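You operate a simulated robot arm through the tools that you are given. There is no shell and no other tool. Be economical: measure what you need, move in short steps, check, and stop when the job is done.

Carry out the task below with a simulated robot arm. There is one attempt and no reset: what you move stays moved.

Task
Swap the sealer's burnt bar for the spare one.
Fine: switch off first and on again after the swap; the spare is the beige bar; the burnt bar goes on the free rail of the white stand.

Only the result counts: the job must be done as asked and must still hold three seconds after the hand-in. Knocking over, shifting, dropping, spilling or breaking anything else fails it.

Robot
A 6-joint arm with a four-finger gripper on a trunk, on a base that drives. Base frame: it is fixed to the floor where the robot stands at the start and does not move with it; the origin is under the middle of the robot, x ahead of it, y to its left, z up. Units: m, rad, N and s.
Its first joint turns from -2.897 to 2.897 rad. Places, roughly: back rail of the white stand [1, -0.6, 0.9]; sealer [0.7, -0.2, 1]; sealer dial [0.6, 0, 1]; sealer lever [0.7, -0.5, 1.2]; sealer switch [0.7, 0, 1]. Payload 3.67 kg.
Tool frame: the origin (TCP) lies between the finger pads and is the grasp point; the fingertips stand 0.028 m ahead of it; z points along the fingers, y is the line along which they close. Largest opening 0.112 m; the body of the gripper starts 0.073 m behind the TCP.
Orientation is told as [roll, pitch, yaw] about the base's x, y, z axes, in that order, counted from this pose: with the fingers straight down and closing along the base's y, the tool's x points along the base's -x, its y along +y and its z along -z.

Tools
- The arm moves only by the tool move_arm. Its argument "series" is a list of rows, each a list of 7 numbers: the turn, a rotation vector about the base's x, y, z in units of 180 degrees (1.0 is 180 degrees), then the shift along the base's x, y, z in units of 500 mm (1.0 is 500 mm), then the gripper command, from -1 (fully open) to 1 (shut), values between in proportion. In form: [[wx, wy, wz, x, y, z, hand], ...]. A call has 1 to 12 rows; each row is the pose to reach, as a shift and turn from the pose commanded when the call began. A call with a number of a shift or a turn outside -1 to 1 is refused whole. A row lasts 0.2 s, in which the tool goes at most 0.05 m and 0.15 rad; a call with a longer step from one row to the next is refused whole, and so is a gripper value outside its range. A pose out of reach is approached as far as the arm can. The call stops where the force on the tool passes 50 N (or 10 N more than at its start, if that is more) or the arm is blocked; 0.2 s more then pass. Each finger halts on what it meets, pressing with about 32 N; the grip force reading is that of the motor and also rises with nothing between the fingers. The clock runs only during rows and for 0.2 s after the last one: add rows that repeat a pose to give the fingers time. It gives the time, the measured TCP pose, the force on the tool (base axes), the opening and the grip force at its end, in the units of the frame above (readings bear some noise), with the torque about the TCP (base axes, N m) and any sound that the robot's microphone picked up.
- Cameras (640 x 400 px; columns grow to the right, rows downward): "scene" is now at [0.102, 0.1689, 1.3459]; the picture's right is [-0.47, -0.88, 0.00], its down [-0.35, 0.19, -0.92] and it looks along [0.81, -0.43, -0.40] (base axes); focal length 260 px, centre (320, 200). "wrist" rides on the gripper at [0.06, -0.018, -0.104] in the tool frame; the picture's right is [0.29, 0.96, 0.00], its down [-0.80, 0.24, -0.55] and it looks along [-0.53, 0.16, 0.83] (tool axes); focal length 234 px, centre (320, 200). There is no depth. A picture from a camera that has moved, and an enlarged one, comes with that camera's place and axes in the base frame and with its lens.
- snapshot(camera): a new picture of that camera. It takes no simulated time.
- base_move(legs): drives the robot by 1 to 6 legs, each [ahead, left, turn to the left] in m, m and rad, along the robot's own axes; the way and the turn of a leg run together, so that a leg with both is an arc; at most 1.5 m and 3.142 rad a leg. The arm and the cameras ride along, it lands a little off, and it stops where it bumps. It gives what a move gives.
- head_to(pan, tilt): turns the head with the scene camera to pan (to the left, within 2.496 rad either way) and tilt (down, from -0.506 to 1.204), counted from straight ahead of the robot. It gives what a move gives.
- enlarge(camera, box): a new picture of the part [left, top, right, bottom] of that camera's present view, enlarged. It takes no simulated time.
- close_job(): hands the job in; it is judged then, once.

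Work in short steps. Places have to be worked out from the pictures, the camera data and where the tool is seen: move nearer, look again, correct. Check each grasp and each placing, and mend what went wrong. You have 120 turns and 82 pictures in all, those below and enlarged ones among them. Open the gripper and draw the arm clear of the work before you hand the job in, unless the task says otherwise; then end with one line.

The tools are called after "Emit:" as a command line: name --pt "numbers of a row" for each row, then --argument value for the rest, lists and objects as JSON in quotes. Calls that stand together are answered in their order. move_arm: Moves the arm, as the interface text tells. Its arguments: {"type":"object","properties":{"series":{"type":"array"}},"required":["series"]} The other tools are called the same way: base_move (legs) drives the base; head_to (pan, tilt) turns the head that bears the scene camera; snapshot (camera) takes a picture; enlarge (camera, box) takes an enlarged picture of a part of a camera's view; close_job () hands the job in.

At the start:

```text
time: 0.0
tool_pos: [0.6188, -0.0836, 1.3108]
orientation: [0.0, 0.002, -0.001]
ft_force: [0.8, 0.0, -0.1]
torque: [0.01, 0.01, 0.03]
gripper_width: 0.1122
grasp_force: 0.1
robot x, y, heading: [0.0012, -0.0014, -0.001]
head pan, tilt: [-0.494, 0.414]
```

scene: 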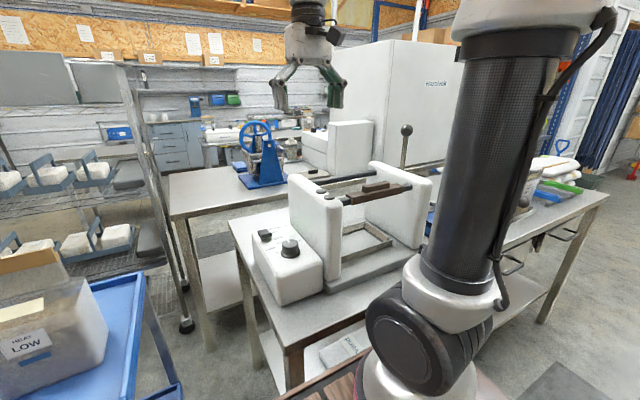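
wrist: 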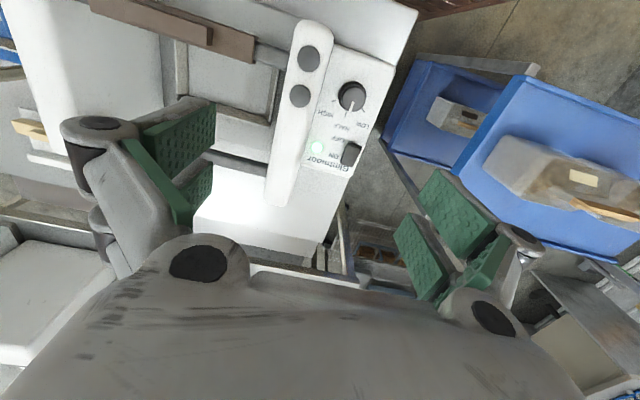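

The sealer lies ahead with its control box at the near left end. I enlarge the views to see bars, dial, switch and stand.

Emit:
enlarge --camera "scene" --box '[220, 110, 460, 310]'

Emit:
enlarge --camera "wrist" --box '[80, 0, 420, 230]'

Emit:
head_to --pan -0.8 --tilt 0.5

Emit:
snapshot --camera "scene"

```text
2.00 times, centred on (340, 210) of scene
camera zoom: at [0.102, 0.1689, 1.3459], right [-0.47, -0.88, 0.0], down [-0.35, 0.19, -0.92], along [0.81, -0.43, -0.4], focal length 520 px, centre (280, 180)
```

zoom: 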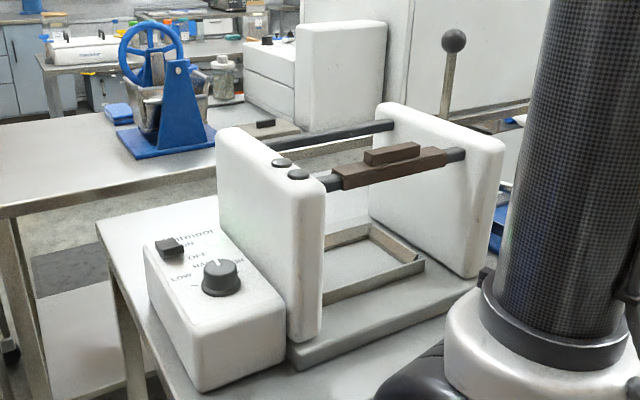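

```text
1.74 times, centred on (250, 115) of wrist
camera zoom: at [0.5584, -0.1017, 1.4145], right [-0.29, 0.96, 0.0], down [0.8, 0.24, 0.55], along [0.53, 0.16, -0.83], focal length 407 px, centre (442, 348)
```

zoom: 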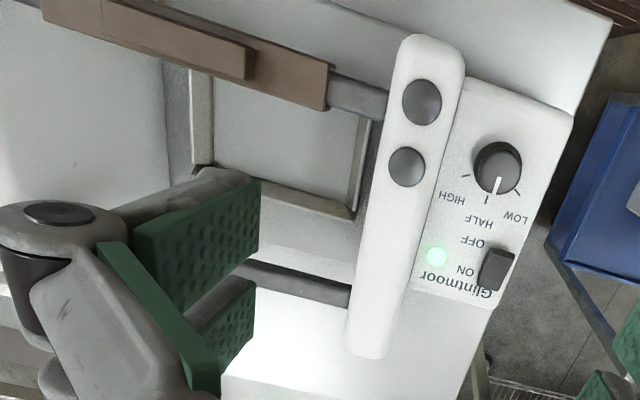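

```text
time: 0.8
tool_pos: [0.6183, -0.0833, 1.3108]
orientation: [-0.001, 0.0, 0.0]
ft_force: [-0.3, -0.7, 0.0]
torque: [0.04, 0.06, 0.02]
gripper_width: 0.1121
grasp_force: 0.1
robot x, y, heading: [0.0027, -0.0047, 0.002]
head pan, tilt: [-0.799, 0.499]
```

```text
77 pictures are left
camera scene: at [0.0841, 0.1476, 1.3381], right [-0.72, -0.7, 0.0], down [-0.33, 0.34, -0.88], along [0.61, -0.63, -0.48], focal length 260 px, centre (320, 200)
```

scene: 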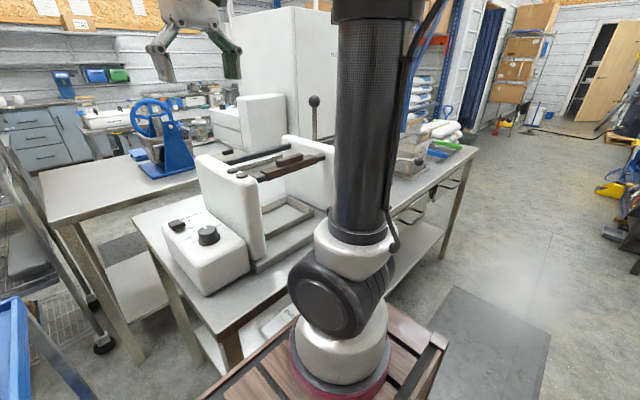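

The arm column hides the white stand. I lift the tool and move it to the right so that the wrist camera sees that area.

Emit:
move_arm --pt "0 0 0 0 0 0.09 -1" --pt "0 0 0 0 0 0.18 -1" --pt "0 0 0 0 -0.09 0.18 -1" --pt "0 0 0 0 -0.18 0.18 -1" --pt "0 0 0 0 -0.27 0.18 -1" --pt "0 0 0 0 -0.36 0.18 -1" --pt "0 0 0 0 -0.45 0.18 -1" --pt "0 0 0 0 -0.54 0.18 -1" --pt "0 0 0 0 -0.63 0.18 -1" --pt "0 0 0 0 -0.72 0.18 -1"

Emit:
snapshot --camera "wrist"

Emit:
snapshot --camera "scene"

```text
time: 3.0
tool_pos: [0.6191, -0.4416, 1.3975]
orientation: [-0.005, -0.006, 0.0]
ft_force: [0.0, -0.3, 1.2]
torque: [-0.08, -0.05, -0.03]
gripper_width: 0.1121
grasp_force: 0.0
out of reach, approached as far as the arm can: row 10
robot x, y, heading: [-0.0004, -0.0001, -0.001]
head pan, tilt: [-0.799, 0.499]
```

```text
76 pictures are left
camera wrist: at [0.5576, -0.4599, 1.5003], right [-0.29, 0.96, -0.01], down [0.79, 0.24, 0.56], along [0.53, 0.16, -0.83], focal length 234 px, centre (320, 200)
```

wrist: 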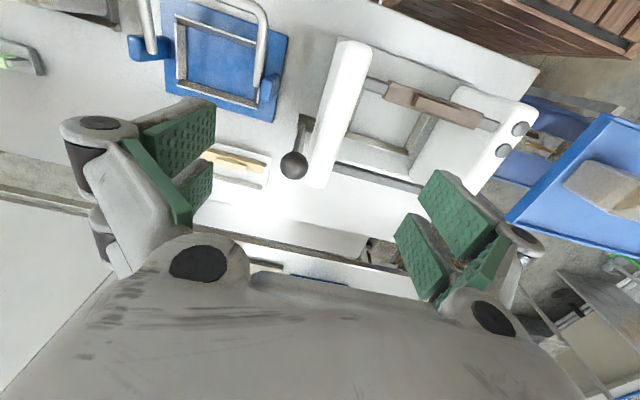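

```text
75 pictures are left
camera scene: at [0.0838, 0.148, 1.338], right [-0.72, -0.7, 0.0], down [-0.33, 0.34, -0.88], along [0.61, -0.63, -0.48], focal length 260 px, centre (320, 200)
```

scene: 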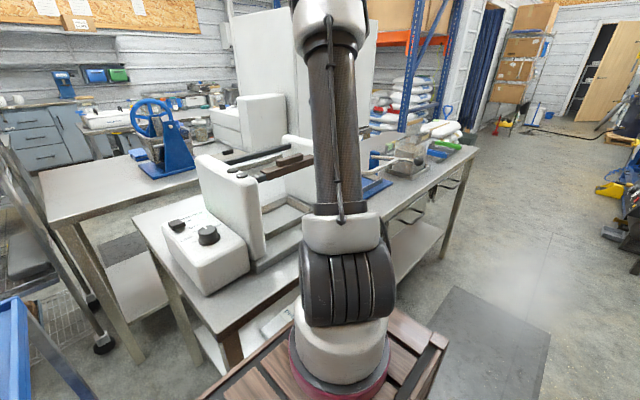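

The wrist view shows a white stand with a beige bar behind the lever; I enlarge it.

Emit:
enlarge --camera "wrist" --box '[180, 80, 380, 240]'

Emit:
enlarge --camera "wrist" --box '[280, 20, 560, 200]'

```text
2.50 times, centred on (280, 160) of wrist
camera zoom: at [0.5576, -0.4599, 1.5003], right [-0.29, 0.96, -0.01], down [0.79, 0.24, 0.56], along [0.53, 0.16, -0.83], focal length 585 px, centre (420, 300)
```

zoom: 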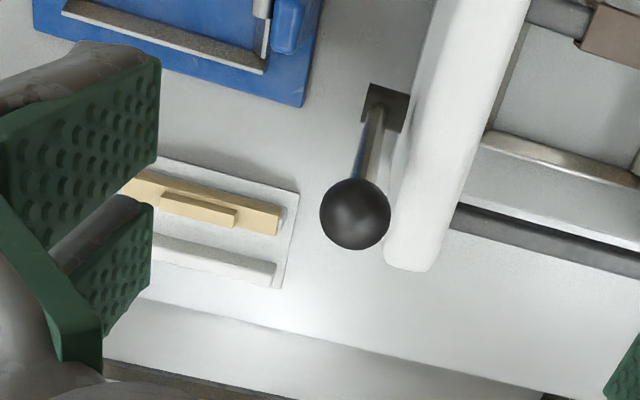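

```text
2.22 times, centred on (420, 110) of wrist
camera zoom: at [0.5576, -0.4599, 1.5003], right [-0.29, 0.96, -0.01], down [0.79, 0.24, 0.56], along [0.53, 0.16, -0.83], focal length 520 px, centre (98, 400)
```

zoom: 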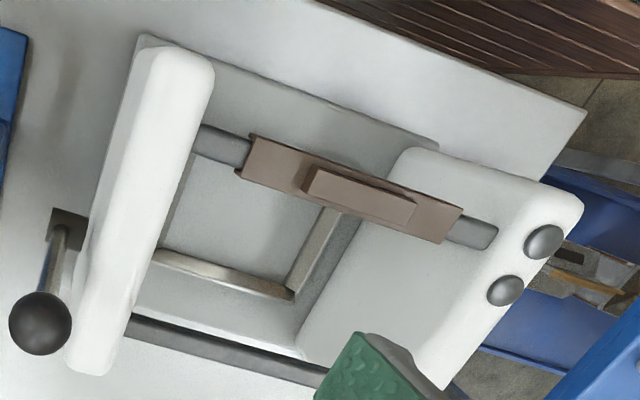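

The beige bar sits on the stand's front rail; the back rail is free. I look closely at the switch panel and move the arm back toward it, with fingers closing.

Emit:
enlarge --camera "scene" --box '[150, 195, 250, 270]'

Emit:
move_arm --pt "0 0 0 0 0.09 0 0" --pt "0 0 0 0 0.18 0 1" --pt "0 0 0 0 0.27 0 1" --pt "0 0 0 0 0.36 0 1" --pt "0 0 0 0 0.45 0 1" --pt "0 0 0 0 0.54 0 1" --pt "0 0 0 0 0.63 0 1" --pt "0 0 0 0 0.72 0 1" --pt "0 0 0 0 0.81 0 1" --pt "0 0 0 0 0.9 0 1"

Emit:
enlarge --camera "wrist" --box '[180, 20, 420, 170]'

```text
5.33 times, centred on (200, 232) of scene
camera zoom: at [0.0838, 0.148, 1.338], right [-0.72, -0.7, 0.0], down [-0.33, 0.34, -0.88], along [0.61, -0.63, -0.48], focal length 1386 px, centre (960, 27)
```

zoom: 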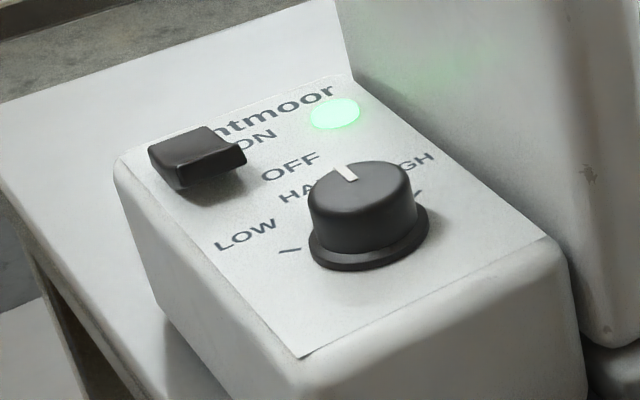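

```text
time: 5.2
tool_pos: [0.6178, 0.0084, 1.3956]
orientation: [0.001, -0.002, -0.001]
ft_force: [-0.7, -0.9, 0.0]
torque: [0.04, -0.05, -0.03]
gripper_width: 0.0002
grasp_force: 32.0
robot x, y, heading: [0.0003, -0.0016, -0.003]
head pan, tilt: [-0.799, 0.499]
```

```text
2.67 times, centred on (300, 95) of wrist
camera zoom: at [0.5569, -0.0096, 1.4992], right [-0.29, 0.96, 0.0], down [0.8, 0.24, 0.56], along [0.53, 0.16, -0.83], focal length 624 px, centre (373, 480)
```

zoom: 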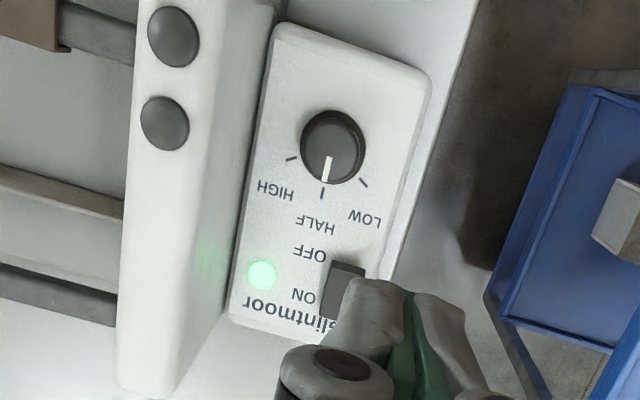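

The switch is a rocker with its ON (far) side down; the OFF side, nearer me, is at about (0.695, 0.010, 0.98). I lower the closed fingers over it and check.

Emit:
move_arm --pt "0 0 0 0.05 0 -0.05 1" --pt "0 0 0 0.1 0 -0.12 1" --pt "0 0 0 0.15 0 -0.2 1" --pt "0 0 0 0.15 0 -0.29 1" --pt "0 0 0 0.15 0 -0.38 1" --pt "0 0 0 0.15 0.0 -0.47 1" --pt "0 0 0 0.15 0.002 -0.56 1" --pt "0 0 0 0.15 0.002 -0.64 1" --pt "0 0 0 0.15 0.002 -0.7 1"

Emit:
enlarge --camera "wrist" --box '[200, 20, 440, 170]'

Emit:
enlarge --camera "scene" --box '[130, 170, 250, 260]'

```text
time: 7.2
tool_pos: [0.6924, 0.0091, 1.0467]
orientation: [0.002, -0.003, 0.001]
ft_force: [-0.3, -0.3, 0.4]
torque: [0.02, -0.06, 0.03]
gripper_width: 0.0
grasp_force: 32.9
robot x, y, heading: [0.0013, 0.0016, -0.004]
head pan, tilt: [-0.799, 0.499]
```

```text
2.67 times, centred on (320, 95) of wrist
camera zoom: at [0.6317, -0.0098, 1.1494], right [-0.29, 0.96, 0.0], down [0.8, 0.24, 0.56], along [0.53, 0.16, -0.83], focal length 624 px, centre (320, 480)
```

zoom: 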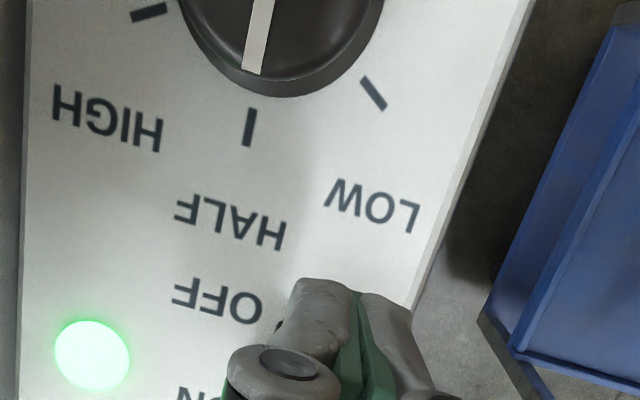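

```text
4.44 times, centred on (190, 215) of scene
camera zoom: at [0.0839, 0.1475, 1.3381], right [-0.72, -0.7, 0.0], down [-0.33, 0.34, -0.88], along [0.61, -0.63, -0.48], focal length 1155 px, centre (898, 133)
```

zoom: 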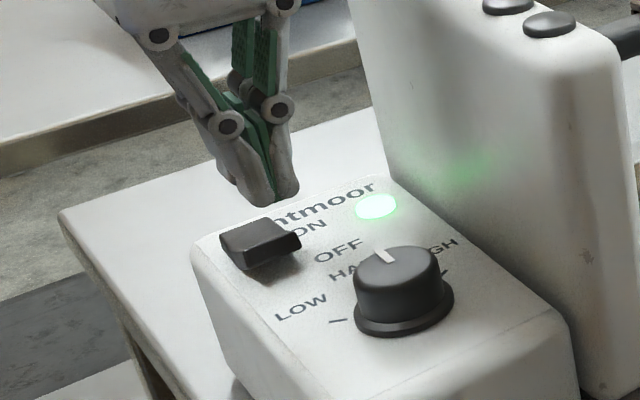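

The tip hovers just above the rocker's near end. I press straight down in small steps.

Emit:
move_arm --pt "0 0 0 -0.004 0.002 -0.03 1" --pt "0 0 0 -0.004 0.002 -0.06 1" --pt "0 0 0 -0.004 0.002 -0.07 1" --pt "0 0 0 -0.004 0.002 -0.08 1" --pt "0 0 0 -0.004 0.002 -0.09 1"

Emit:
enlarge --camera "scene" --box '[130, 170, 250, 260]'

```text
time: 8.4
tool_pos: [0.6907, 0.0096, 1.0026]
orientation: [-0.001, -0.001, 0.0]
ft_force: [-0.6, -1.0, 0.1]
torque: [-0.02, -0.03, 0.02]
gripper_width: 0.0
grasp_force: 35.6
robot x, y, heading: [0.0022, -0.0026, 0.002]
head pan, tilt: [-0.799, 0.499]
```

```text
4.44 times, centred on (190, 215) of scene
camera zoom: at [0.084, 0.1476, 1.3381], right [-0.72, -0.7, 0.0], down [-0.33, 0.34, -0.88], along [0.61, -0.63, -0.48], focal length 1155 px, centre (898, 133)
```

zoom: 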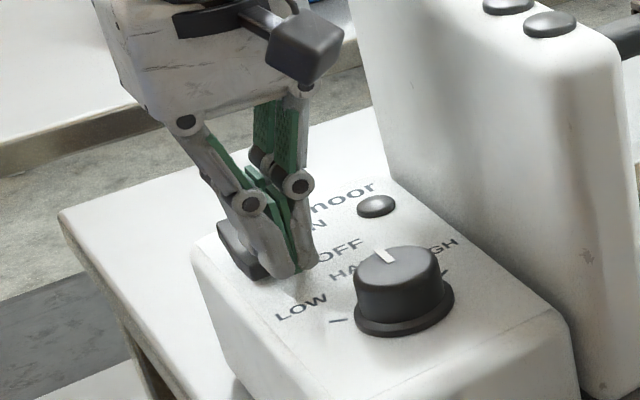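

The lamp is off, so the rocker has tipped to OFF. I lift straight up and check it.

Emit:
move_arm --pt "0 0 0 0 0 0.05 1" --pt "0 0 0 0 0 0.13 1" --pt "0 0 0 0 0 0.22 1" --pt "0 0 0 0 0 0.31 1" --pt "0 0 0 0 0 0.4 1" --pt "0 0 0 0 0 0.49 1" --pt "0 0 0 0 0 0.58 1" --pt "0 0 0 0 0 0.67 1" --pt "0 0 0 -0.04 -0.08 0.72 0" --pt "0 0 0 -0.1 -0.15 0.72 -1" --pt "0 0 0 -0.15 -0.23 0.72 -1"

Emit:
enlarge --camera "scene" --box '[130, 120, 350, 270]'

Emit:
snapshot --camera "wrist"

```text
refused: row 9 steps farther than a row can; nothing moved
```

```text
2.67 times, centred on (240, 195) of scene
camera zoom: at [0.084, 0.1476, 1.3381], right [-0.72, -0.7, 0.0], down [-0.33, 0.34, -0.88], along [0.61, -0.63, -0.48], focal length 693 px, centre (533, 213)
```

zoom: 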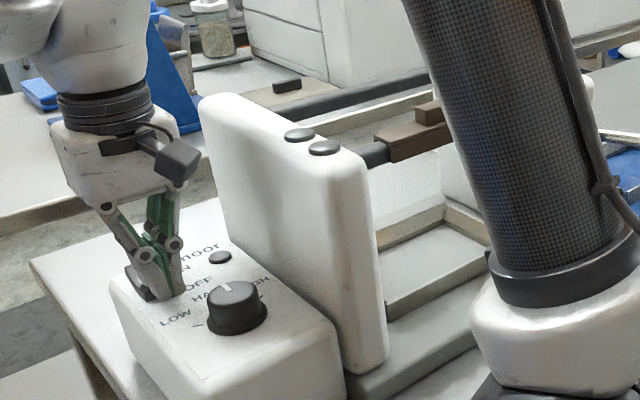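

```text
66 pictures are left
camera wrist: at [0.6302, -0.0087, 1.1055], right [-0.29, 0.96, 0.0], down [0.8, 0.24, 0.55], along [0.53, 0.16, -0.83], focal length 234 px, centre (320, 200)
```

wrist: 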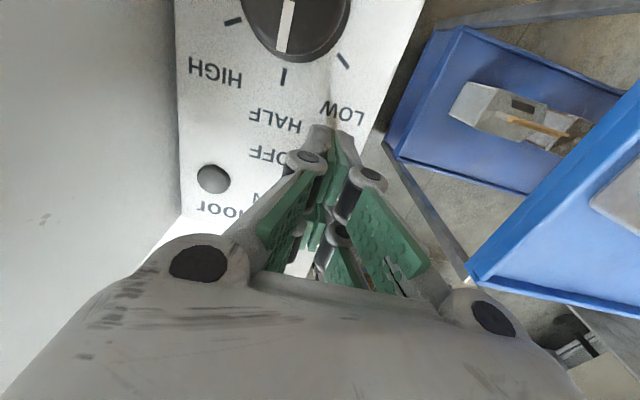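

Lamp off. I lift clear in legal steps and open the hand.

Emit:
move_arm --pt "0 0 0 0 0 0.05 1" --pt "0 0 0 0 0 0.13 1" --pt "0 0 0 0 0 0.22 1" --pt "0 0 0 0 0 0.31 1" --pt "0 0 0 0 0 0.4 1" --pt "0 0 0 0 0 0.49 1" --pt "0 0 0 0 0 0.58 1" --pt "0 0 0 0 0 0.65 1" --pt "0 0 0 -0.03 -0.07 0.65 0" --pt "0 0 0 -0.06 -0.14 0.65 -1" --pt "0 0 0 -0.09 -0.21 0.65 -1"

Emit:
enlarge --camera "scene" --box '[130, 120, 350, 270]'

Emit:
move_arm --pt "0 0 0.045 -0.01 -0.04 0 -1" --pt "0 0 0.09 -0.02 -0.08 0 -1" --pt "0 0 0.135 -0.03 -0.12 0 -1" --pt "0 0 0.18 -0.04 -0.16 0 -1" --pt "0 0 0.225 -0.05 -0.2 0 -1" --pt "0 0 0.27 -0.06 -0.24 0 -1" --pt "0 0 0.315 -0.07 -0.28 0 -1" --pt "0 0 0.36 -0.08 -0.3 0 -1" --pt "0 0 0.405 -0.1 -0.31 0 -1" --pt "0 0 0.45 -0.11 -0.31 0 -1" --pt "0 0 0.495 -0.12 -0.31 0 -1" --pt "0 0 0.5 -0.12 -0.31 0 -1"

Emit:
snapshot --camera "wrist"

```text
time: 10.8
tool_pos: [0.6461, -0.0942, 1.3266]
orientation: [0.0, -0.001, 0.003]
ft_force: [0.0, 0.6, 0.5]
torque: [-0.03, 0.03, 0.02]
gripper_width: 0.1117
grasp_force: 0.2
robot x, y, heading: [-0.0032, -0.0012, -0.004]
head pan, tilt: [-0.799, 0.499]
```

```text
2.67 times, centred on (240, 195) of scene
camera zoom: at [0.0842, 0.1479, 1.338], right [-0.72, -0.7, 0.0], down [-0.33, 0.34, -0.88], along [0.61, -0.63, -0.48], focal length 693 px, centre (533, 213)
```

zoom: 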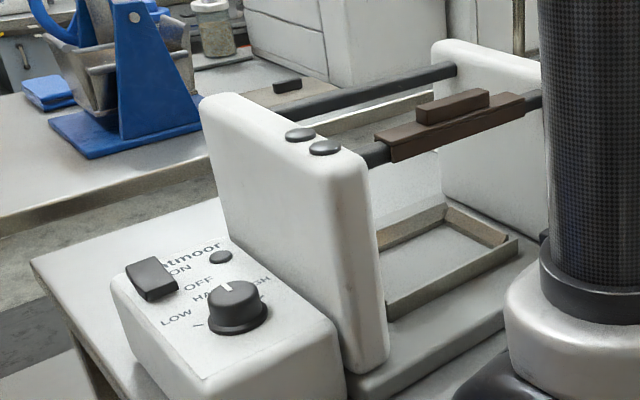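

```text
time: 13.4
tool_pos: [0.5864, -0.2495, 1.3275]
orientation: [0.0, 0.002, 1.573]
ft_force: [0.7, 1.3, -0.5]
torque: [0.0, -0.01, -0.02]
gripper_width: 0.112
grasp_force: 0.0
robot x, y, heading: [-0.0018, 0.0036, 0.004]
head pan, tilt: [-0.799, 0.499]
```

```text
64 pictures are left
camera wrist: at [0.6034, -0.31, 1.4304], right [-0.96, -0.29, 0.0], down [-0.24, 0.8, 0.55], along [-0.16, 0.53, -0.83], focal length 234 px, centre (320, 200)
```

wrist: 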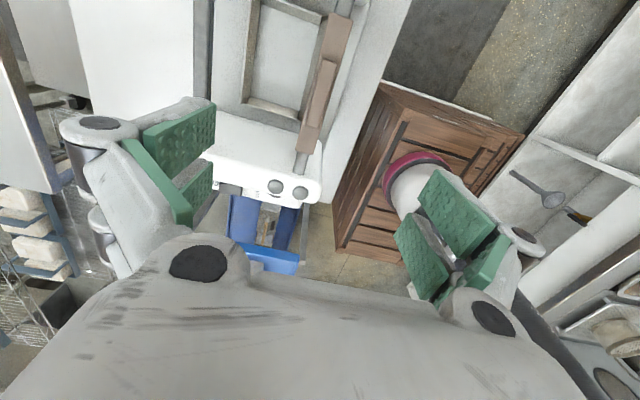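

The bar's handle is at about (0.590, -0.261, 1.11), its axis along y. I lower partway above it and look closely.

Emit:
move_arm --pt "0 0 0 0.005 -0.02 -0.08 -0.5" --pt "0 0 0 0.008 -0.023 -0.16 -0.3" --pt "0 0 0 0.008 -0.023 -0.25 -0.3" --pt "0 0 0 0.008 -0.023 -0.32 -0.3"

Emit:
snapshot --camera "wrist"

Emit:
enlarge --camera "scene" --box '[230, 130, 350, 205]'

```text
time: 14.4
tool_pos: [0.589, -0.2631, 1.1651]
orientation: [0.0, 0.0, 1.572]
ft_force: [-1.0, 0.4, 0.6]
torque: [0.0, -0.02, -0.04]
gripper_width: 0.0727
grasp_force: 0.0
robot x, y, heading: [-0.0004, 0.0001, 0.003]
head pan, tilt: [-0.799, 0.499]
```

```text
63 pictures are left
camera wrist: at [0.6064, -0.3235, 1.2689], right [-0.96, -0.29, 0.0], down [-0.24, 0.8, 0.55], along [-0.16, 0.53, -0.83], focal length 234 px, centre (320, 200)
```

wrist: 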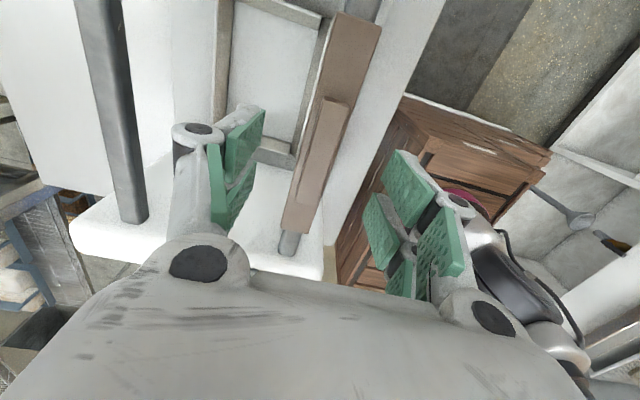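

```text
5.33 times, centred on (290, 168) of scene
camera zoom: at [0.0839, 0.1476, 1.3381], right [-0.72, -0.7, 0.0], down [-0.33, 0.34, -0.88], along [0.61, -0.63, -0.48], focal length 1386 px, centre (480, 373)
```

zoom: 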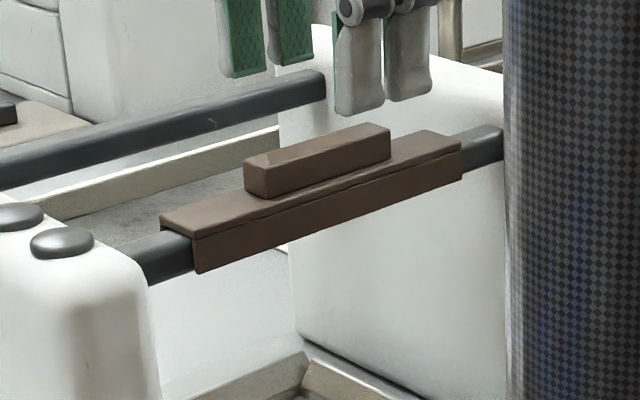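

The brown bar is a U-channel sitting over the rod with a handle on top. Fingers straddle the handle; I lower to the handle and close.

Emit:
move_arm --pt "0 0 0 -0.002 0.004 -0.04 -0.3" --pt "0 0 0 -0.002 0.004 -0.07 -0.3" --pt "0 0 0 -0.002 0.004 -0.085 -0.3" --pt "0 0 0 -0.002 0.004 -0.085 0.2" --pt "0 0 0 -0.002 0.004 -0.085 1" --pt "0 0 0 -0.002 0.004 -0.085 1"

Emit:
enlarge --camera "scene" --box '[230, 130, 350, 205]'

```text
time: 15.8
tool_pos: [0.5885, -0.2596, 1.125]
orientation: [-0.002, 0.001, 1.571]
ft_force: [-1.4, 0.5, 26.5]
torque: [-0.08, 0.09, 0.1]
gripper_width: 0.0172
grasp_force: 31.6
robot x, y, heading: [-0.001, 0.0014, -0.0]
head pan, tilt: [-0.799, 0.499]
```

```text
5.33 times, centred on (290, 168) of scene
camera zoom: at [0.0833, 0.1478, 1.3381], right [-0.72, -0.7, 0.0], down [-0.33, 0.34, -0.88], along [0.61, -0.63, -0.48], focal length 1386 px, centre (480, 373)
```

zoom: 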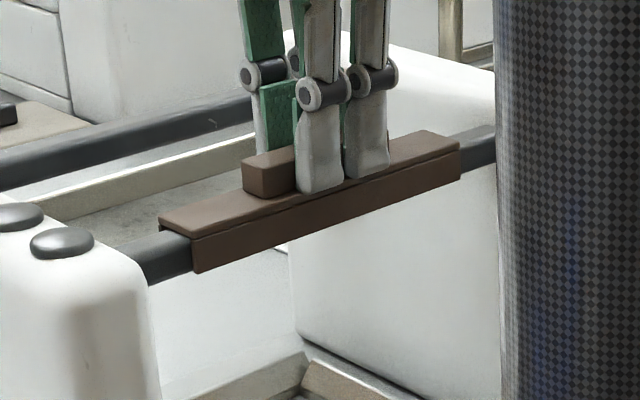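

The handle is gripped (17 mm) with tips on the bar's top at z≈1.097. I lift gently by a few cm to see whether it is free.

Emit:
move_arm --pt "0 0 0 0 0 0.01 1" --pt "0 0 0 0 0 0.02 1" --pt "0 0 0 0 0 0.03 1" --pt "0 0 0 0 0 0.04 1"

Emit:
enlarge --camera "scene" --box '[230, 130, 350, 205]'

```text
time: 16.8
tool_pos: [0.5885, -0.259, 1.144]
orientation: [-0.001, -0.002, 1.571]
ft_force: [0.1, 0.3, 0.7]
torque: [-0.01, 0.0, 0.0]
gripper_width: 0.0
grasp_force: 32.3
robot x, y, heading: [-0.0006, -0.0019, -0.001]
head pan, tilt: [-0.799, 0.499]
```

```text
5.33 times, centred on (290, 168) of scene
camera zoom: at [0.0841, 0.1475, 1.3381], right [-0.72, -0.7, 0.0], down [-0.33, 0.34, -0.88], along [0.61, -0.63, -0.48], focal length 1386 px, centre (480, 373)
```

zoom: 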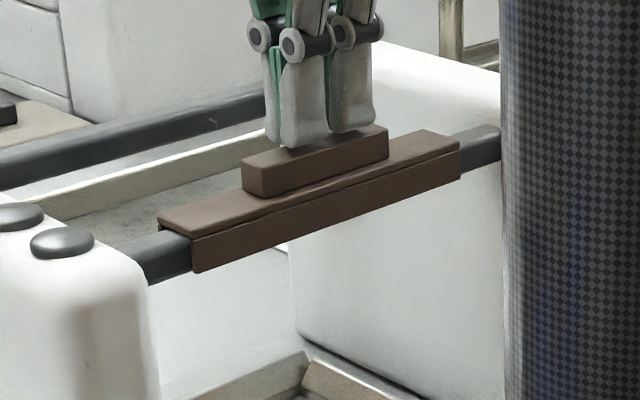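

The fingers slipped off: the bar is latched, presumably by the lever. I raise the arm and drive the robot right, where lever, stand and sealer are all in reach, for a better look.

Emit:
move_arm --pt "0 0 0 0 0 0.09 0" --pt "0 0 0 0 0 0.18 -0.3" --pt "0 0 0 0 0 0.27 -0.3" --pt "0 0 0 0 0 0.36 -0.3" --pt "0 0 0 0 0 0.44 -0.3"

Emit:
base_move --legs '[[0, -0.45, 0]]'

Emit:
head_to --pan -0.2 --tilt 0.55

Emit:
snapshot --camera "scene"

Emit:
snapshot --camera "wrist"

```text
time: 18.0
tool_pos: [0.5888, -0.2606, 1.3633]
orientation: [0.001, -0.001, 1.57]
ft_force: [0.6, -0.4, -0.7]
torque: [-0.01, 0.01, 0.02]
gripper_width: 0.0729
grasp_force: 0.1
robot x, y, heading: [0.0015, -0.0016, -0.001]
head pan, tilt: [-0.799, 0.499]
```

```text
time: 20.7
tool_pos: [0.5898, -0.707, 1.3642]
orientation: [0.001, -0.001, 1.573]
ft_force: [-0.2, -0.3, -0.3]
torque: [0.04, 0.0, 0.0]
gripper_width: 0.0728
grasp_force: 0.0
robot x, y, heading: [0.003, -0.4467, 0.0]
head pan, tilt: [-0.799, 0.499]
```

```text
time: 21.7
tool_pos: [0.589, -0.7075, 1.3632]
orientation: [0.001, 0.002, 1.571]
ft_force: [0.6, 0.9, 1.0]
torque: [-0.02, -0.01, 0.01]
gripper_width: 0.0727
grasp_force: 0.1
robot x, y, heading: [-0.0012, -0.4478, -0.001]
head pan, tilt: [-0.201, 0.55]
```

```text
59 pictures are left
camera scene: at [0.1087, -0.2528, 1.3335], right [-0.2, -0.98, 0.0], down [-0.51, 0.1, -0.85], along [0.84, -0.17, -0.52], focal length 260 px, centre (320, 200)
```

scene: 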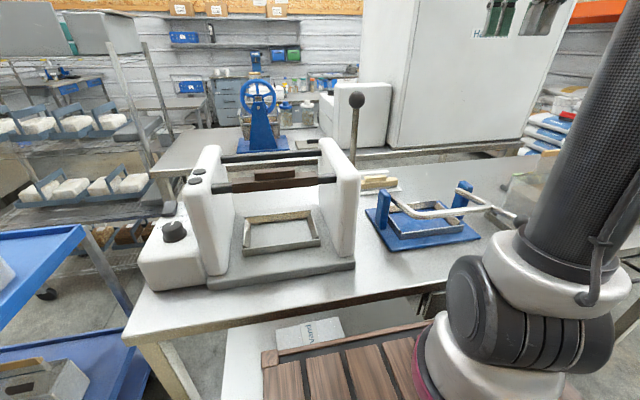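

```text
58 pictures are left
camera wrist: at [0.6063, -0.7675, 1.4676], right [-0.96, -0.29, 0.0], down [-0.24, 0.8, 0.55], along [-0.16, 0.53, -0.83], focal length 234 px, centre (320, 200)
```

wrist: 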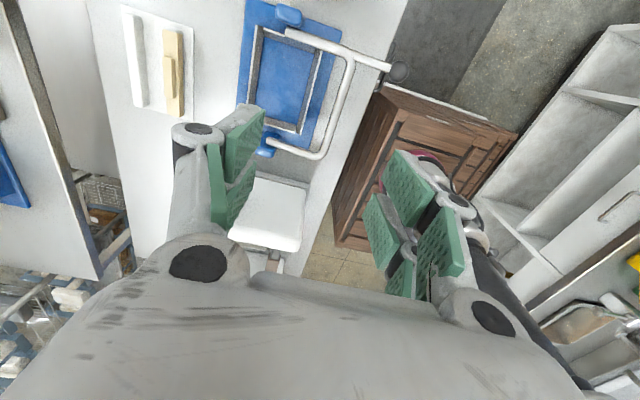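

From here the lever and stand are visible; I enlarge both.

Emit:
enlarge --camera "scene" --box '[300, 80, 460, 200]'

Emit:
enlarge --camera "scene" --box '[180, 130, 380, 260]'

```text
3.33 times, centred on (380, 140) of scene
camera zoom: at [0.1087, -0.2528, 1.3335], right [-0.2, -0.98, 0.0], down [-0.51, 0.1, -0.85], along [0.84, -0.17, -0.52], focal length 866 px, centre (120, 400)
```

zoom: 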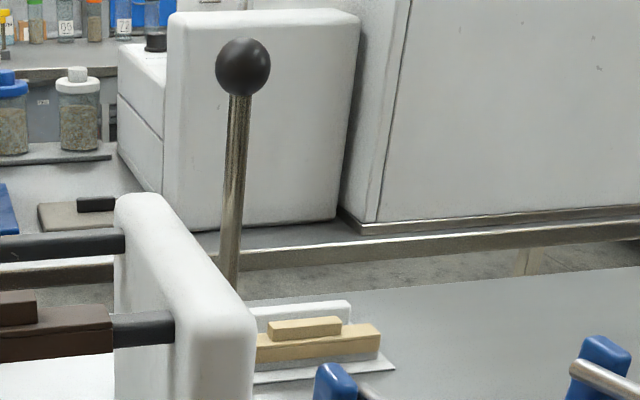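

```text
3.08 times, centred on (280, 195) of scene
camera zoom: at [0.1087, -0.2528, 1.3335], right [-0.2, -0.98, 0.0], down [-0.51, 0.1, -0.85], along [0.84, -0.17, -0.52], focal length 800 px, centre (443, 215)
```

zoom: 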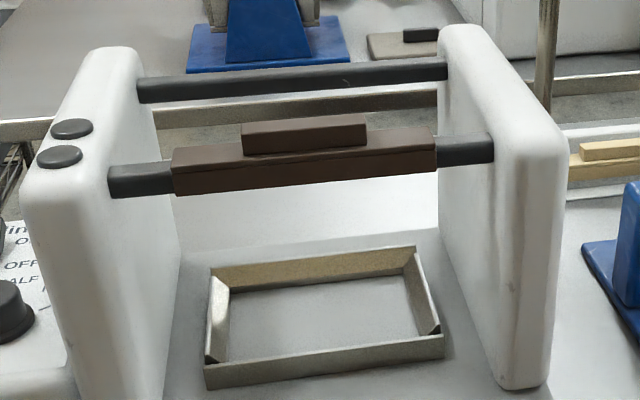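

The lever's hinge is hidden behind the right plate. I tilt the wrist camera to view the lever from its right side.

Emit:
move_arm --pt "0.045 0 0 0.04 -0.02 -0.04 -0.3" --pt "0.09 0 0 0.08 -0.04 -0.08 -0.3" --pt "0.135 0 0 0.12 -0.06 -0.12 -0.3" --pt "0.18 0 0 0.16 -0.08 -0.18 -0.3" --pt "0.222 0 0 0.2 -0.1 -0.24 -0.3"

Emit:
snapshot --camera "wrist"

```text
time: 22.9
tool_pos: [0.6904, -0.7549, 1.244]
orientation: [-0.004, -0.699, 1.575]
ft_force: [0.4, 0.5, 0.8]
torque: [-0.13, -0.03, -0.08]
gripper_width: 0.0729
grasp_force: 0.0
robot x, y, heading: [-0.0014, -0.4502, -0.001]
head pan, tilt: [-0.201, 0.55]
```

```text
55 pictures are left
camera wrist: at [0.7074, -0.8686, 1.2849], right [-0.96, -0.22, -0.19], down [-0.24, 0.25, 0.94], along [-0.16, 0.94, -0.3], focal length 234 px, centre (320, 200)
```

wrist: 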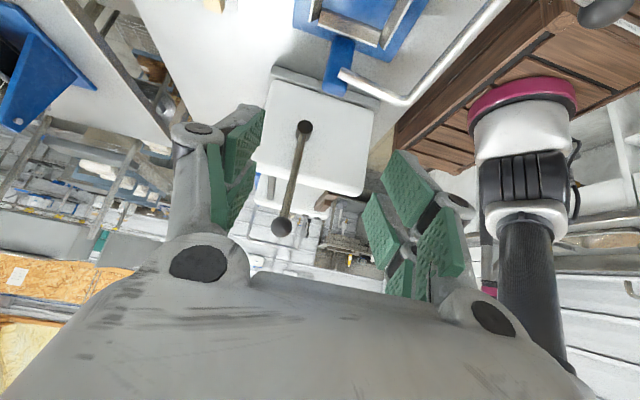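

The pivot is a cylinder along y on the right plate at about (0.70, -0.44, 1.00); the ball is at about (0.697, -0.450, 1.22), so the lever swings fore/aft. I return upright and hover above the ball.

Emit:
move_arm --pt "-0.045 0 0 0 0.0 0.09 -0.2" --pt "-0.09 0 0 0 0.03 0.17 -0.1" --pt "-0.135 0 0 0 0.1 0.23 -0.1" --pt "-0.18 0 0 0 0.19 0.24 -0.1" --pt "-0.222 0 0 0.005 0.28 0.24 -0.1" --pt "-0.222 0 0 0.01 0.37 0.24 -0.1" --pt "-0.222 0 0 0.014 0.46 0.24 -0.1" --pt "-0.222 0 0 0.014 0.55 0.24 -0.1" --pt "-0.222 0 0 0.014 0.61 0.2 -0.1" --pt "-0.222 0 0 0.014 0.61 0.14 -0.1"

Emit:
enlarge --camera "scene" --box '[290, 60, 430, 150]'

Emit:
snapshot --camera "wrist"

```text
time: 25.1
tool_pos: [0.6951, -0.452, 1.3147]
orientation: [0.001, 0.0, 1.572]
ft_force: [-0.3, 0.5, 0.3]
torque: [0.01, -0.02, 0.01]
gripper_width: 0.0616
grasp_force: 0.1
robot x, y, heading: [0.0009, -0.4484, 0.001]
head pan, tilt: [-0.201, 0.55]
```

```text
4.44 times, centred on (360, 105) of scene
camera zoom: at [0.1086, -0.2527, 1.3335], right [-0.2, -0.98, 0.0], down [-0.51, 0.1, -0.85], along [0.84, -0.17, -0.52], focal length 1155 px, centre (142, 622)
```

zoom: 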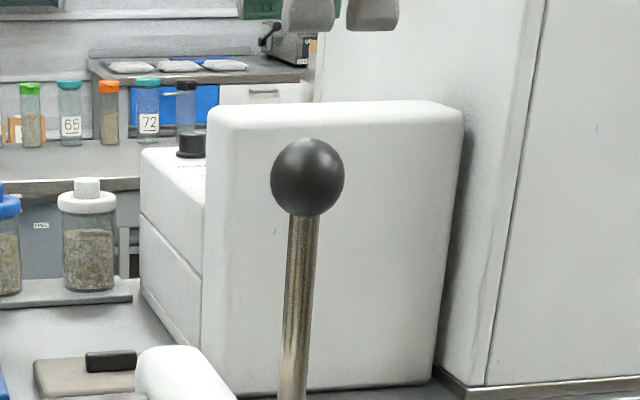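

```text
53 pictures are left
camera wrist: at [0.7133, -0.5121, 1.418], right [-0.96, -0.29, 0.0], down [-0.24, 0.8, 0.55], along [-0.16, 0.53, -0.83], focal length 234 px, centre (320, 200)
```

wrist: 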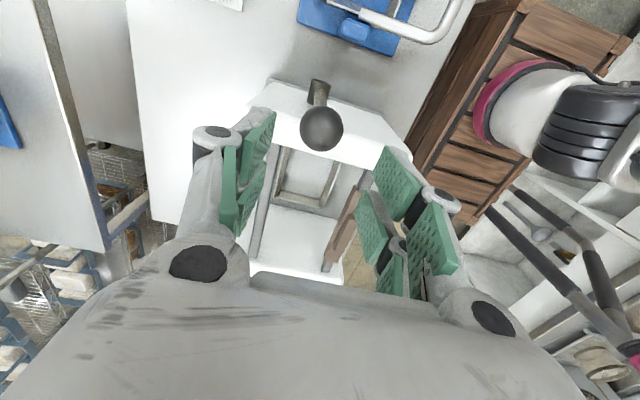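

The ball is centred between the fingers. I lower around it, narrow the fingers to a loose cage, and try swinging it toward the front.

Emit:
move_arm --pt "0 0 0 0.001 -0.003 -0.07 -0.1" --pt "0 0 0 0.001 -0.003 -0.14 -0.1" --pt "0 0 0 0.001 -0.003 -0.18 -0.1" --pt "0 0 0 0.001 -0.003 -0.18 0.2" --pt "0 0 0 0.001 -0.003 -0.18 0.2"

Emit:
move_arm --pt "0 0 0 -0.015 0 0 0.2" --pt "0 0 0 -0.03 0 0 0.2" --pt "0 0 0 -0.045 0 -0.002 0.2" --pt "0 0 0 -0.06 0 -0.004 0.2" --pt "0 0 0 -0.08 0 -0.007 0.2"

Emit:
enlarge --camera "scene" --box '[290, 60, 430, 150]'

```text
time: 26.3
tool_pos: [0.6968, -0.4527, 1.2246]
orientation: [-0.001, -0.001, 1.574]
ft_force: [0.0, -0.6, 0.1]
torque: [-0.01, 0.03, -0.04]
gripper_width: 0.0449
grasp_force: 0.1
robot x, y, heading: [0.0017, -0.4498, 0.001]
head pan, tilt: [-0.201, 0.55]
```

```text
time: 27.5
tool_pos: [0.656, -0.4537, 1.2207]
orientation: [0.0, 0.001, 1.573]
ft_force: [0.1, 0.0, -0.4]
torque: [-0.02, 0.02, -0.01]
gripper_width: 0.0449
grasp_force: 0.1
robot x, y, heading: [0.0004, -0.4511, 0.004]
head pan, tilt: [-0.201, 0.55]
```

```text
4.44 times, centred on (360, 105) of scene
camera zoom: at [0.1088, -0.2527, 1.3335], right [-0.2, -0.98, 0.0], down [-0.51, 0.1, -0.85], along [0.84, -0.17, -0.52], focal length 1155 px, centre (142, 622)
```

zoom: 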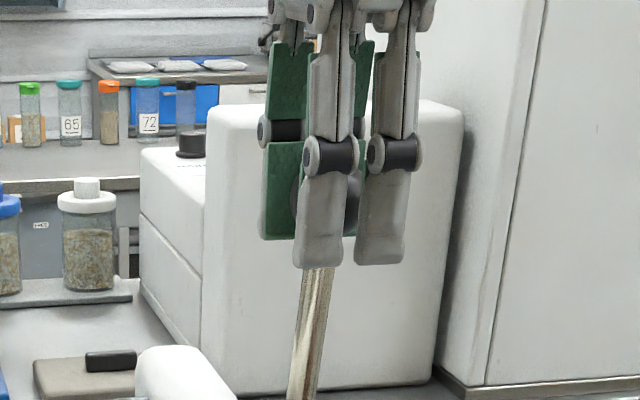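

The lever swings freely forward. I continue along its arc, stopping on resistance.

Emit:
move_arm --pt "0 0 0 -0.046 0 -0.008 0.2" --pt "0 0 0 -0.084 0 -0.02 0.2" --pt "0 0 0 -0.124 0 -0.033 0.2" --pt "0 0 0 -0.16 0 -0.05 0.2" --pt "0 0 0 -0.194 0 -0.072 0.2"

Emit:
enlarge --camera "scene" --box '[200, 70, 440, 220]'

```text
time: 28.7
tool_pos: [0.5599, -0.4527, 1.1839]
orientation: [0.0, -0.001, 1.573]
ft_force: [-0.9, -1.0, 0.5]
torque: [-0.05, 0.05, 0.03]
gripper_width: 0.0461
grasp_force: 1.0
robot x, y, heading: [0.0039, -0.4471, -0.001]
head pan, tilt: [-0.201, 0.55]
```

```text
2.67 times, centred on (320, 145) of scene
camera zoom: at [0.1087, -0.2527, 1.3335], right [-0.2, -0.98, 0.0], down [-0.51, 0.1, -0.85], along [0.84, -0.17, -0.52], focal length 693 px, centre (320, 347)
```

zoom: 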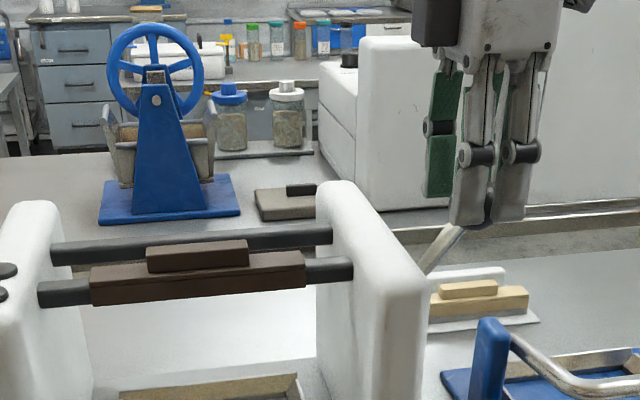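

Still free and no force. I keep following the arc further down.

Emit:
move_arm --pt "0 0 0 -0.024 0 -0.019 0.2" --pt "0 0 0 -0.048 0 -0.04 0.2" --pt "0 0 0 -0.068 0 -0.064 0.2" --pt "0 0 0 -0.088 0 -0.09 0.2" --pt "0 0 0 -0.104 0 -0.117 0.2" --pt "0 0 0 -0.118 0 -0.144 0.2"

Emit:
enlarge --camera "scene" --box '[200, 70, 440, 220]'

```text
time: 30.1
tool_pos: [0.5015, -0.4539, 1.1125]
orientation: [-0.006, 0.0, 1.573]
ft_force: [8.0, -12.6, 22.5]
torque: [-0.33, -0.71, -0.31]
gripper_width: 0.0514
grasp_force: 6.3
robot x, y, heading: [0.0014, -0.4461, -0.003]
head pan, tilt: [-0.201, 0.55]
```

```text
2.67 times, centred on (320, 145) of scene
camera zoom: at [0.1087, -0.2534, 1.3336], right [-0.2, -0.98, 0.0], down [-0.51, 0.1, -0.85], along [0.84, -0.17, -0.52], focal length 693 px, centre (320, 347)
```

zoom: 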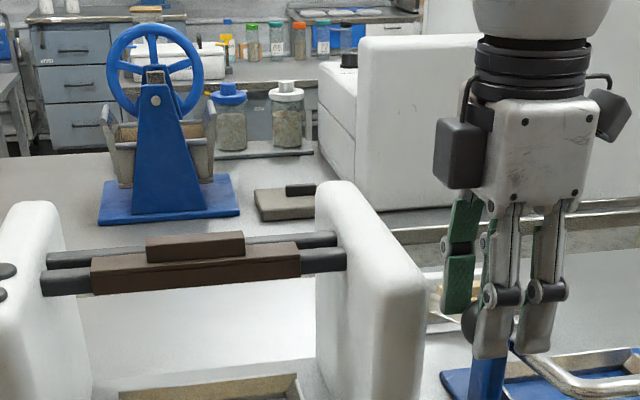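

The rod with the bar has shifted slightly as the lever came down, so the lever does act on it. I raise out of the lever and see whether it stays and how far the bar moved.

Emit:
move_arm --pt "0 0 0 0 0 0.01 0.1" --pt "0 0 0 0 0 0.03 -0.1" --pt "0 0 0 0 0 0.1 -0.2" --pt "0 0 0 0 0 0.2 -0.2" --pt "0 0 0 0 0 0.29 -0.2"

Emit:
snapshot --camera "scene"

Emit:
enlarge --camera "scene" --box '[180, 130, 400, 280]'

```text
time: 30.8
tool_pos: [0.5018, -0.454, 1.1274]
orientation: [0.005, 0.003, 1.571]
ft_force: [22.5, -5.0, -24.5]
torque: [-0.05, 1.78, -0.18]
gripper_width: 0.0744
grasp_force: 6.0
robot x, y, heading: [0.0041, -0.4484, -0.001]
head pan, tilt: [-0.201, 0.55]
stopped in row 3: the force on the tool passed its limit at 73 N (the readings are from after the stop); the commanded pose is now the measured one
```

```text
49 pictures are left
camera scene: at [0.1109, -0.2531, 1.3334], right [-0.2, -0.98, 0.0], down [-0.51, 0.1, -0.85], along [0.83, -0.17, -0.52], focal length 260 px, centre (320, 200)
```

scene: 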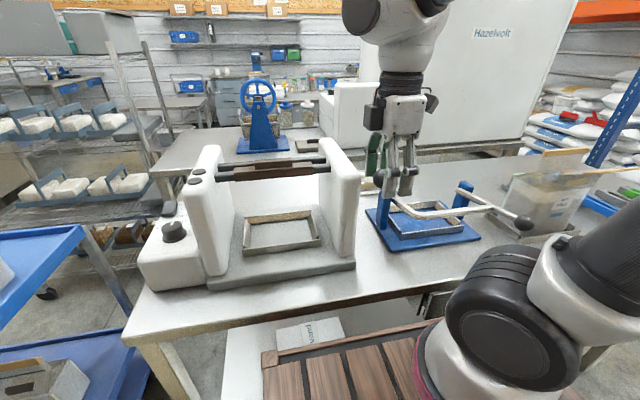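

```text
2.67 times, centred on (290, 205) of scene
camera zoom: at [0.1109, -0.2531, 1.3334], right [-0.2, -0.98, 0.0], down [-0.51, 0.1, -0.85], along [0.83, -0.17, -0.52], focal length 693 px, centre (400, 187)
```

zoom: 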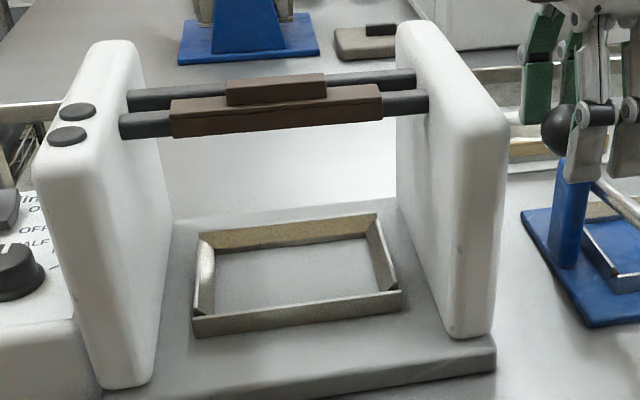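

The hand catches on something while rising; I look at the gripper and ball closely.

Emit:
enlarge --camera "scene" --box '[340, 90, 460, 210]'

Emit:
snapshot --camera "wrist"

```text
3.33 times, centred on (400, 150) of scene
camera zoom: at [0.1109, -0.2531, 1.3334], right [-0.2, -0.98, 0.0], down [-0.51, 0.1, -0.85], along [0.83, -0.17, -0.52], focal length 866 px, centre (53, 367)
```

zoom: 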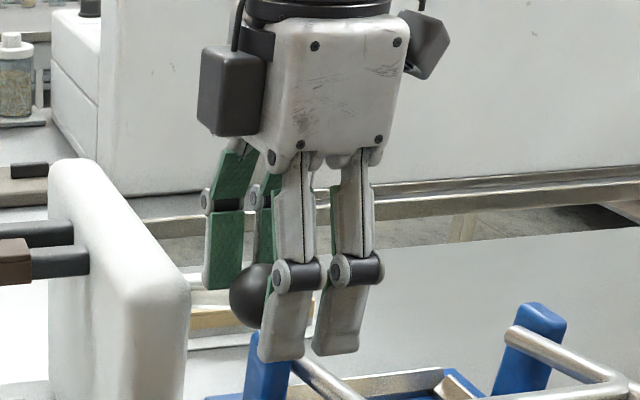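

```text
46 pictures are left
camera wrist: at [0.5206, -0.5145, 1.232], right [-0.96, -0.29, 0.01], down [-0.24, 0.8, 0.55], along [-0.16, 0.53, -0.83], focal length 234 px, centre (320, 200)
```

wrist: 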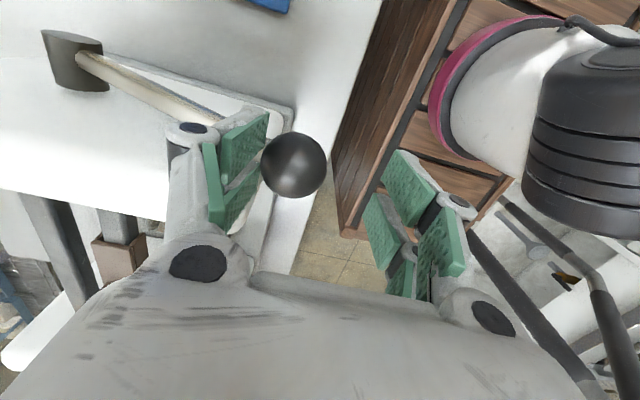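

The rear finger is jammed by friction against the ball. I relieve it by opening wider and shifting slightly rearward before rising.

Emit:
move_arm --pt "0 0 0 0.01 0 0 -0.5" --pt "0 0 0 0.02 0 0 -0.8" --pt "0 0 0 0.02 0 0.02 -0.8" --pt "0 0 0 0.02 0 0.08 -0.8" --pt "0 0 0 0.02 0 0.17 -0.8" --pt "0 0 0 0.02 0 0.26 -0.8" --pt "0 0 0 0.02 0 0.35 -0.8"

Emit:
enlarge --camera "scene" --box '[180, 120, 440, 280]'

```text
time: 31.4
tool_pos: [0.5075, -0.4547, 1.131]
orientation: [0.001, 0.001, 1.57]
ft_force: [-16.7, -3.3, 15.1]
torque: [-0.05, -1.39, -0.08]
gripper_width: 0.1001
grasp_force: 0.1
robot x, y, heading: [0.0006, -0.4491, -0.003]
head pan, tilt: [-0.201, 0.55]
stopped in row 2: the force on the tool passed its limit at 54 N (the readings are from after the stop); the commanded pose is now the measured one
```

```text
2.46 times, centred on (310, 200) of scene
camera zoom: at [0.1069, -0.2531, 1.3336], right [-0.2, -0.98, 0.0], down [-0.51, 0.1, -0.85], along [0.84, -0.17, -0.52], focal length 640 px, centre (345, 200)
```

zoom: 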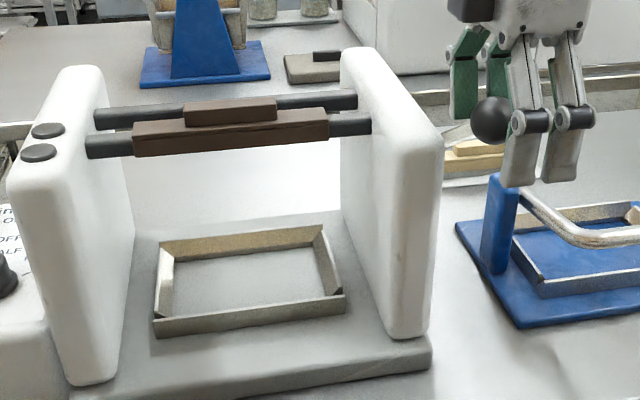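

Now the rear fingertip presses on the rod from above, so going straight up should free it.

Emit:
move_arm --pt "0 0 0 0 0 0.01 -0.8" --pt "0 0 0 0 0 0.03 -0.8" --pt "0 0 0 0 0 0.08 -0.8" --pt "0 0 0 0 0 0.17 -0.8" --pt "0 0 0 0 0 0.26 -0.8" --pt "0 0 0 0 0 0.34 -0.8"

Emit:
enlarge --camera "scene" --box '[180, 120, 440, 280]'

```text
time: 31.9
tool_pos: [0.5086, -0.455, 1.1403]
orientation: [0.004, 0.004, 1.569]
ft_force: [0.4, -0.6, 0.4]
torque: [-0.01, 0.0, -0.01]
gripper_width: 0.1024
grasp_force: 0.1
robot x, y, heading: [-0.0017, -0.446, 0.001]
head pan, tilt: [-0.201, 0.55]
stopped in row 2: the force on the tool passed its limit at 58 N (the readings are from after the stop); the commanded pose is now the measured one
```

```text
2.46 times, centred on (310, 200) of scene
camera zoom: at [0.1088, -0.2531, 1.3335], right [-0.2, -0.98, 0.0], down [-0.51, 0.1, -0.85], along [0.84, -0.17, -0.52], focal length 640 px, centre (345, 200)
```

zoom: 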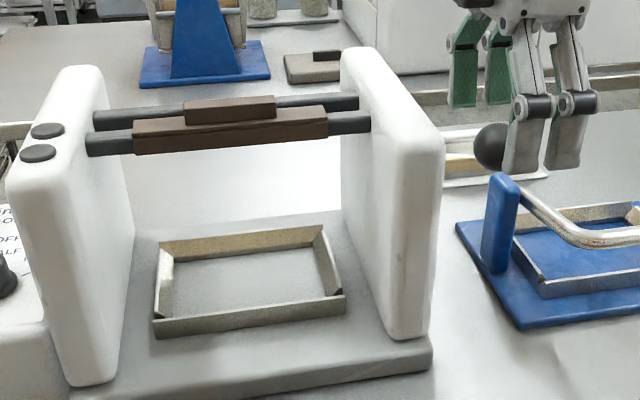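

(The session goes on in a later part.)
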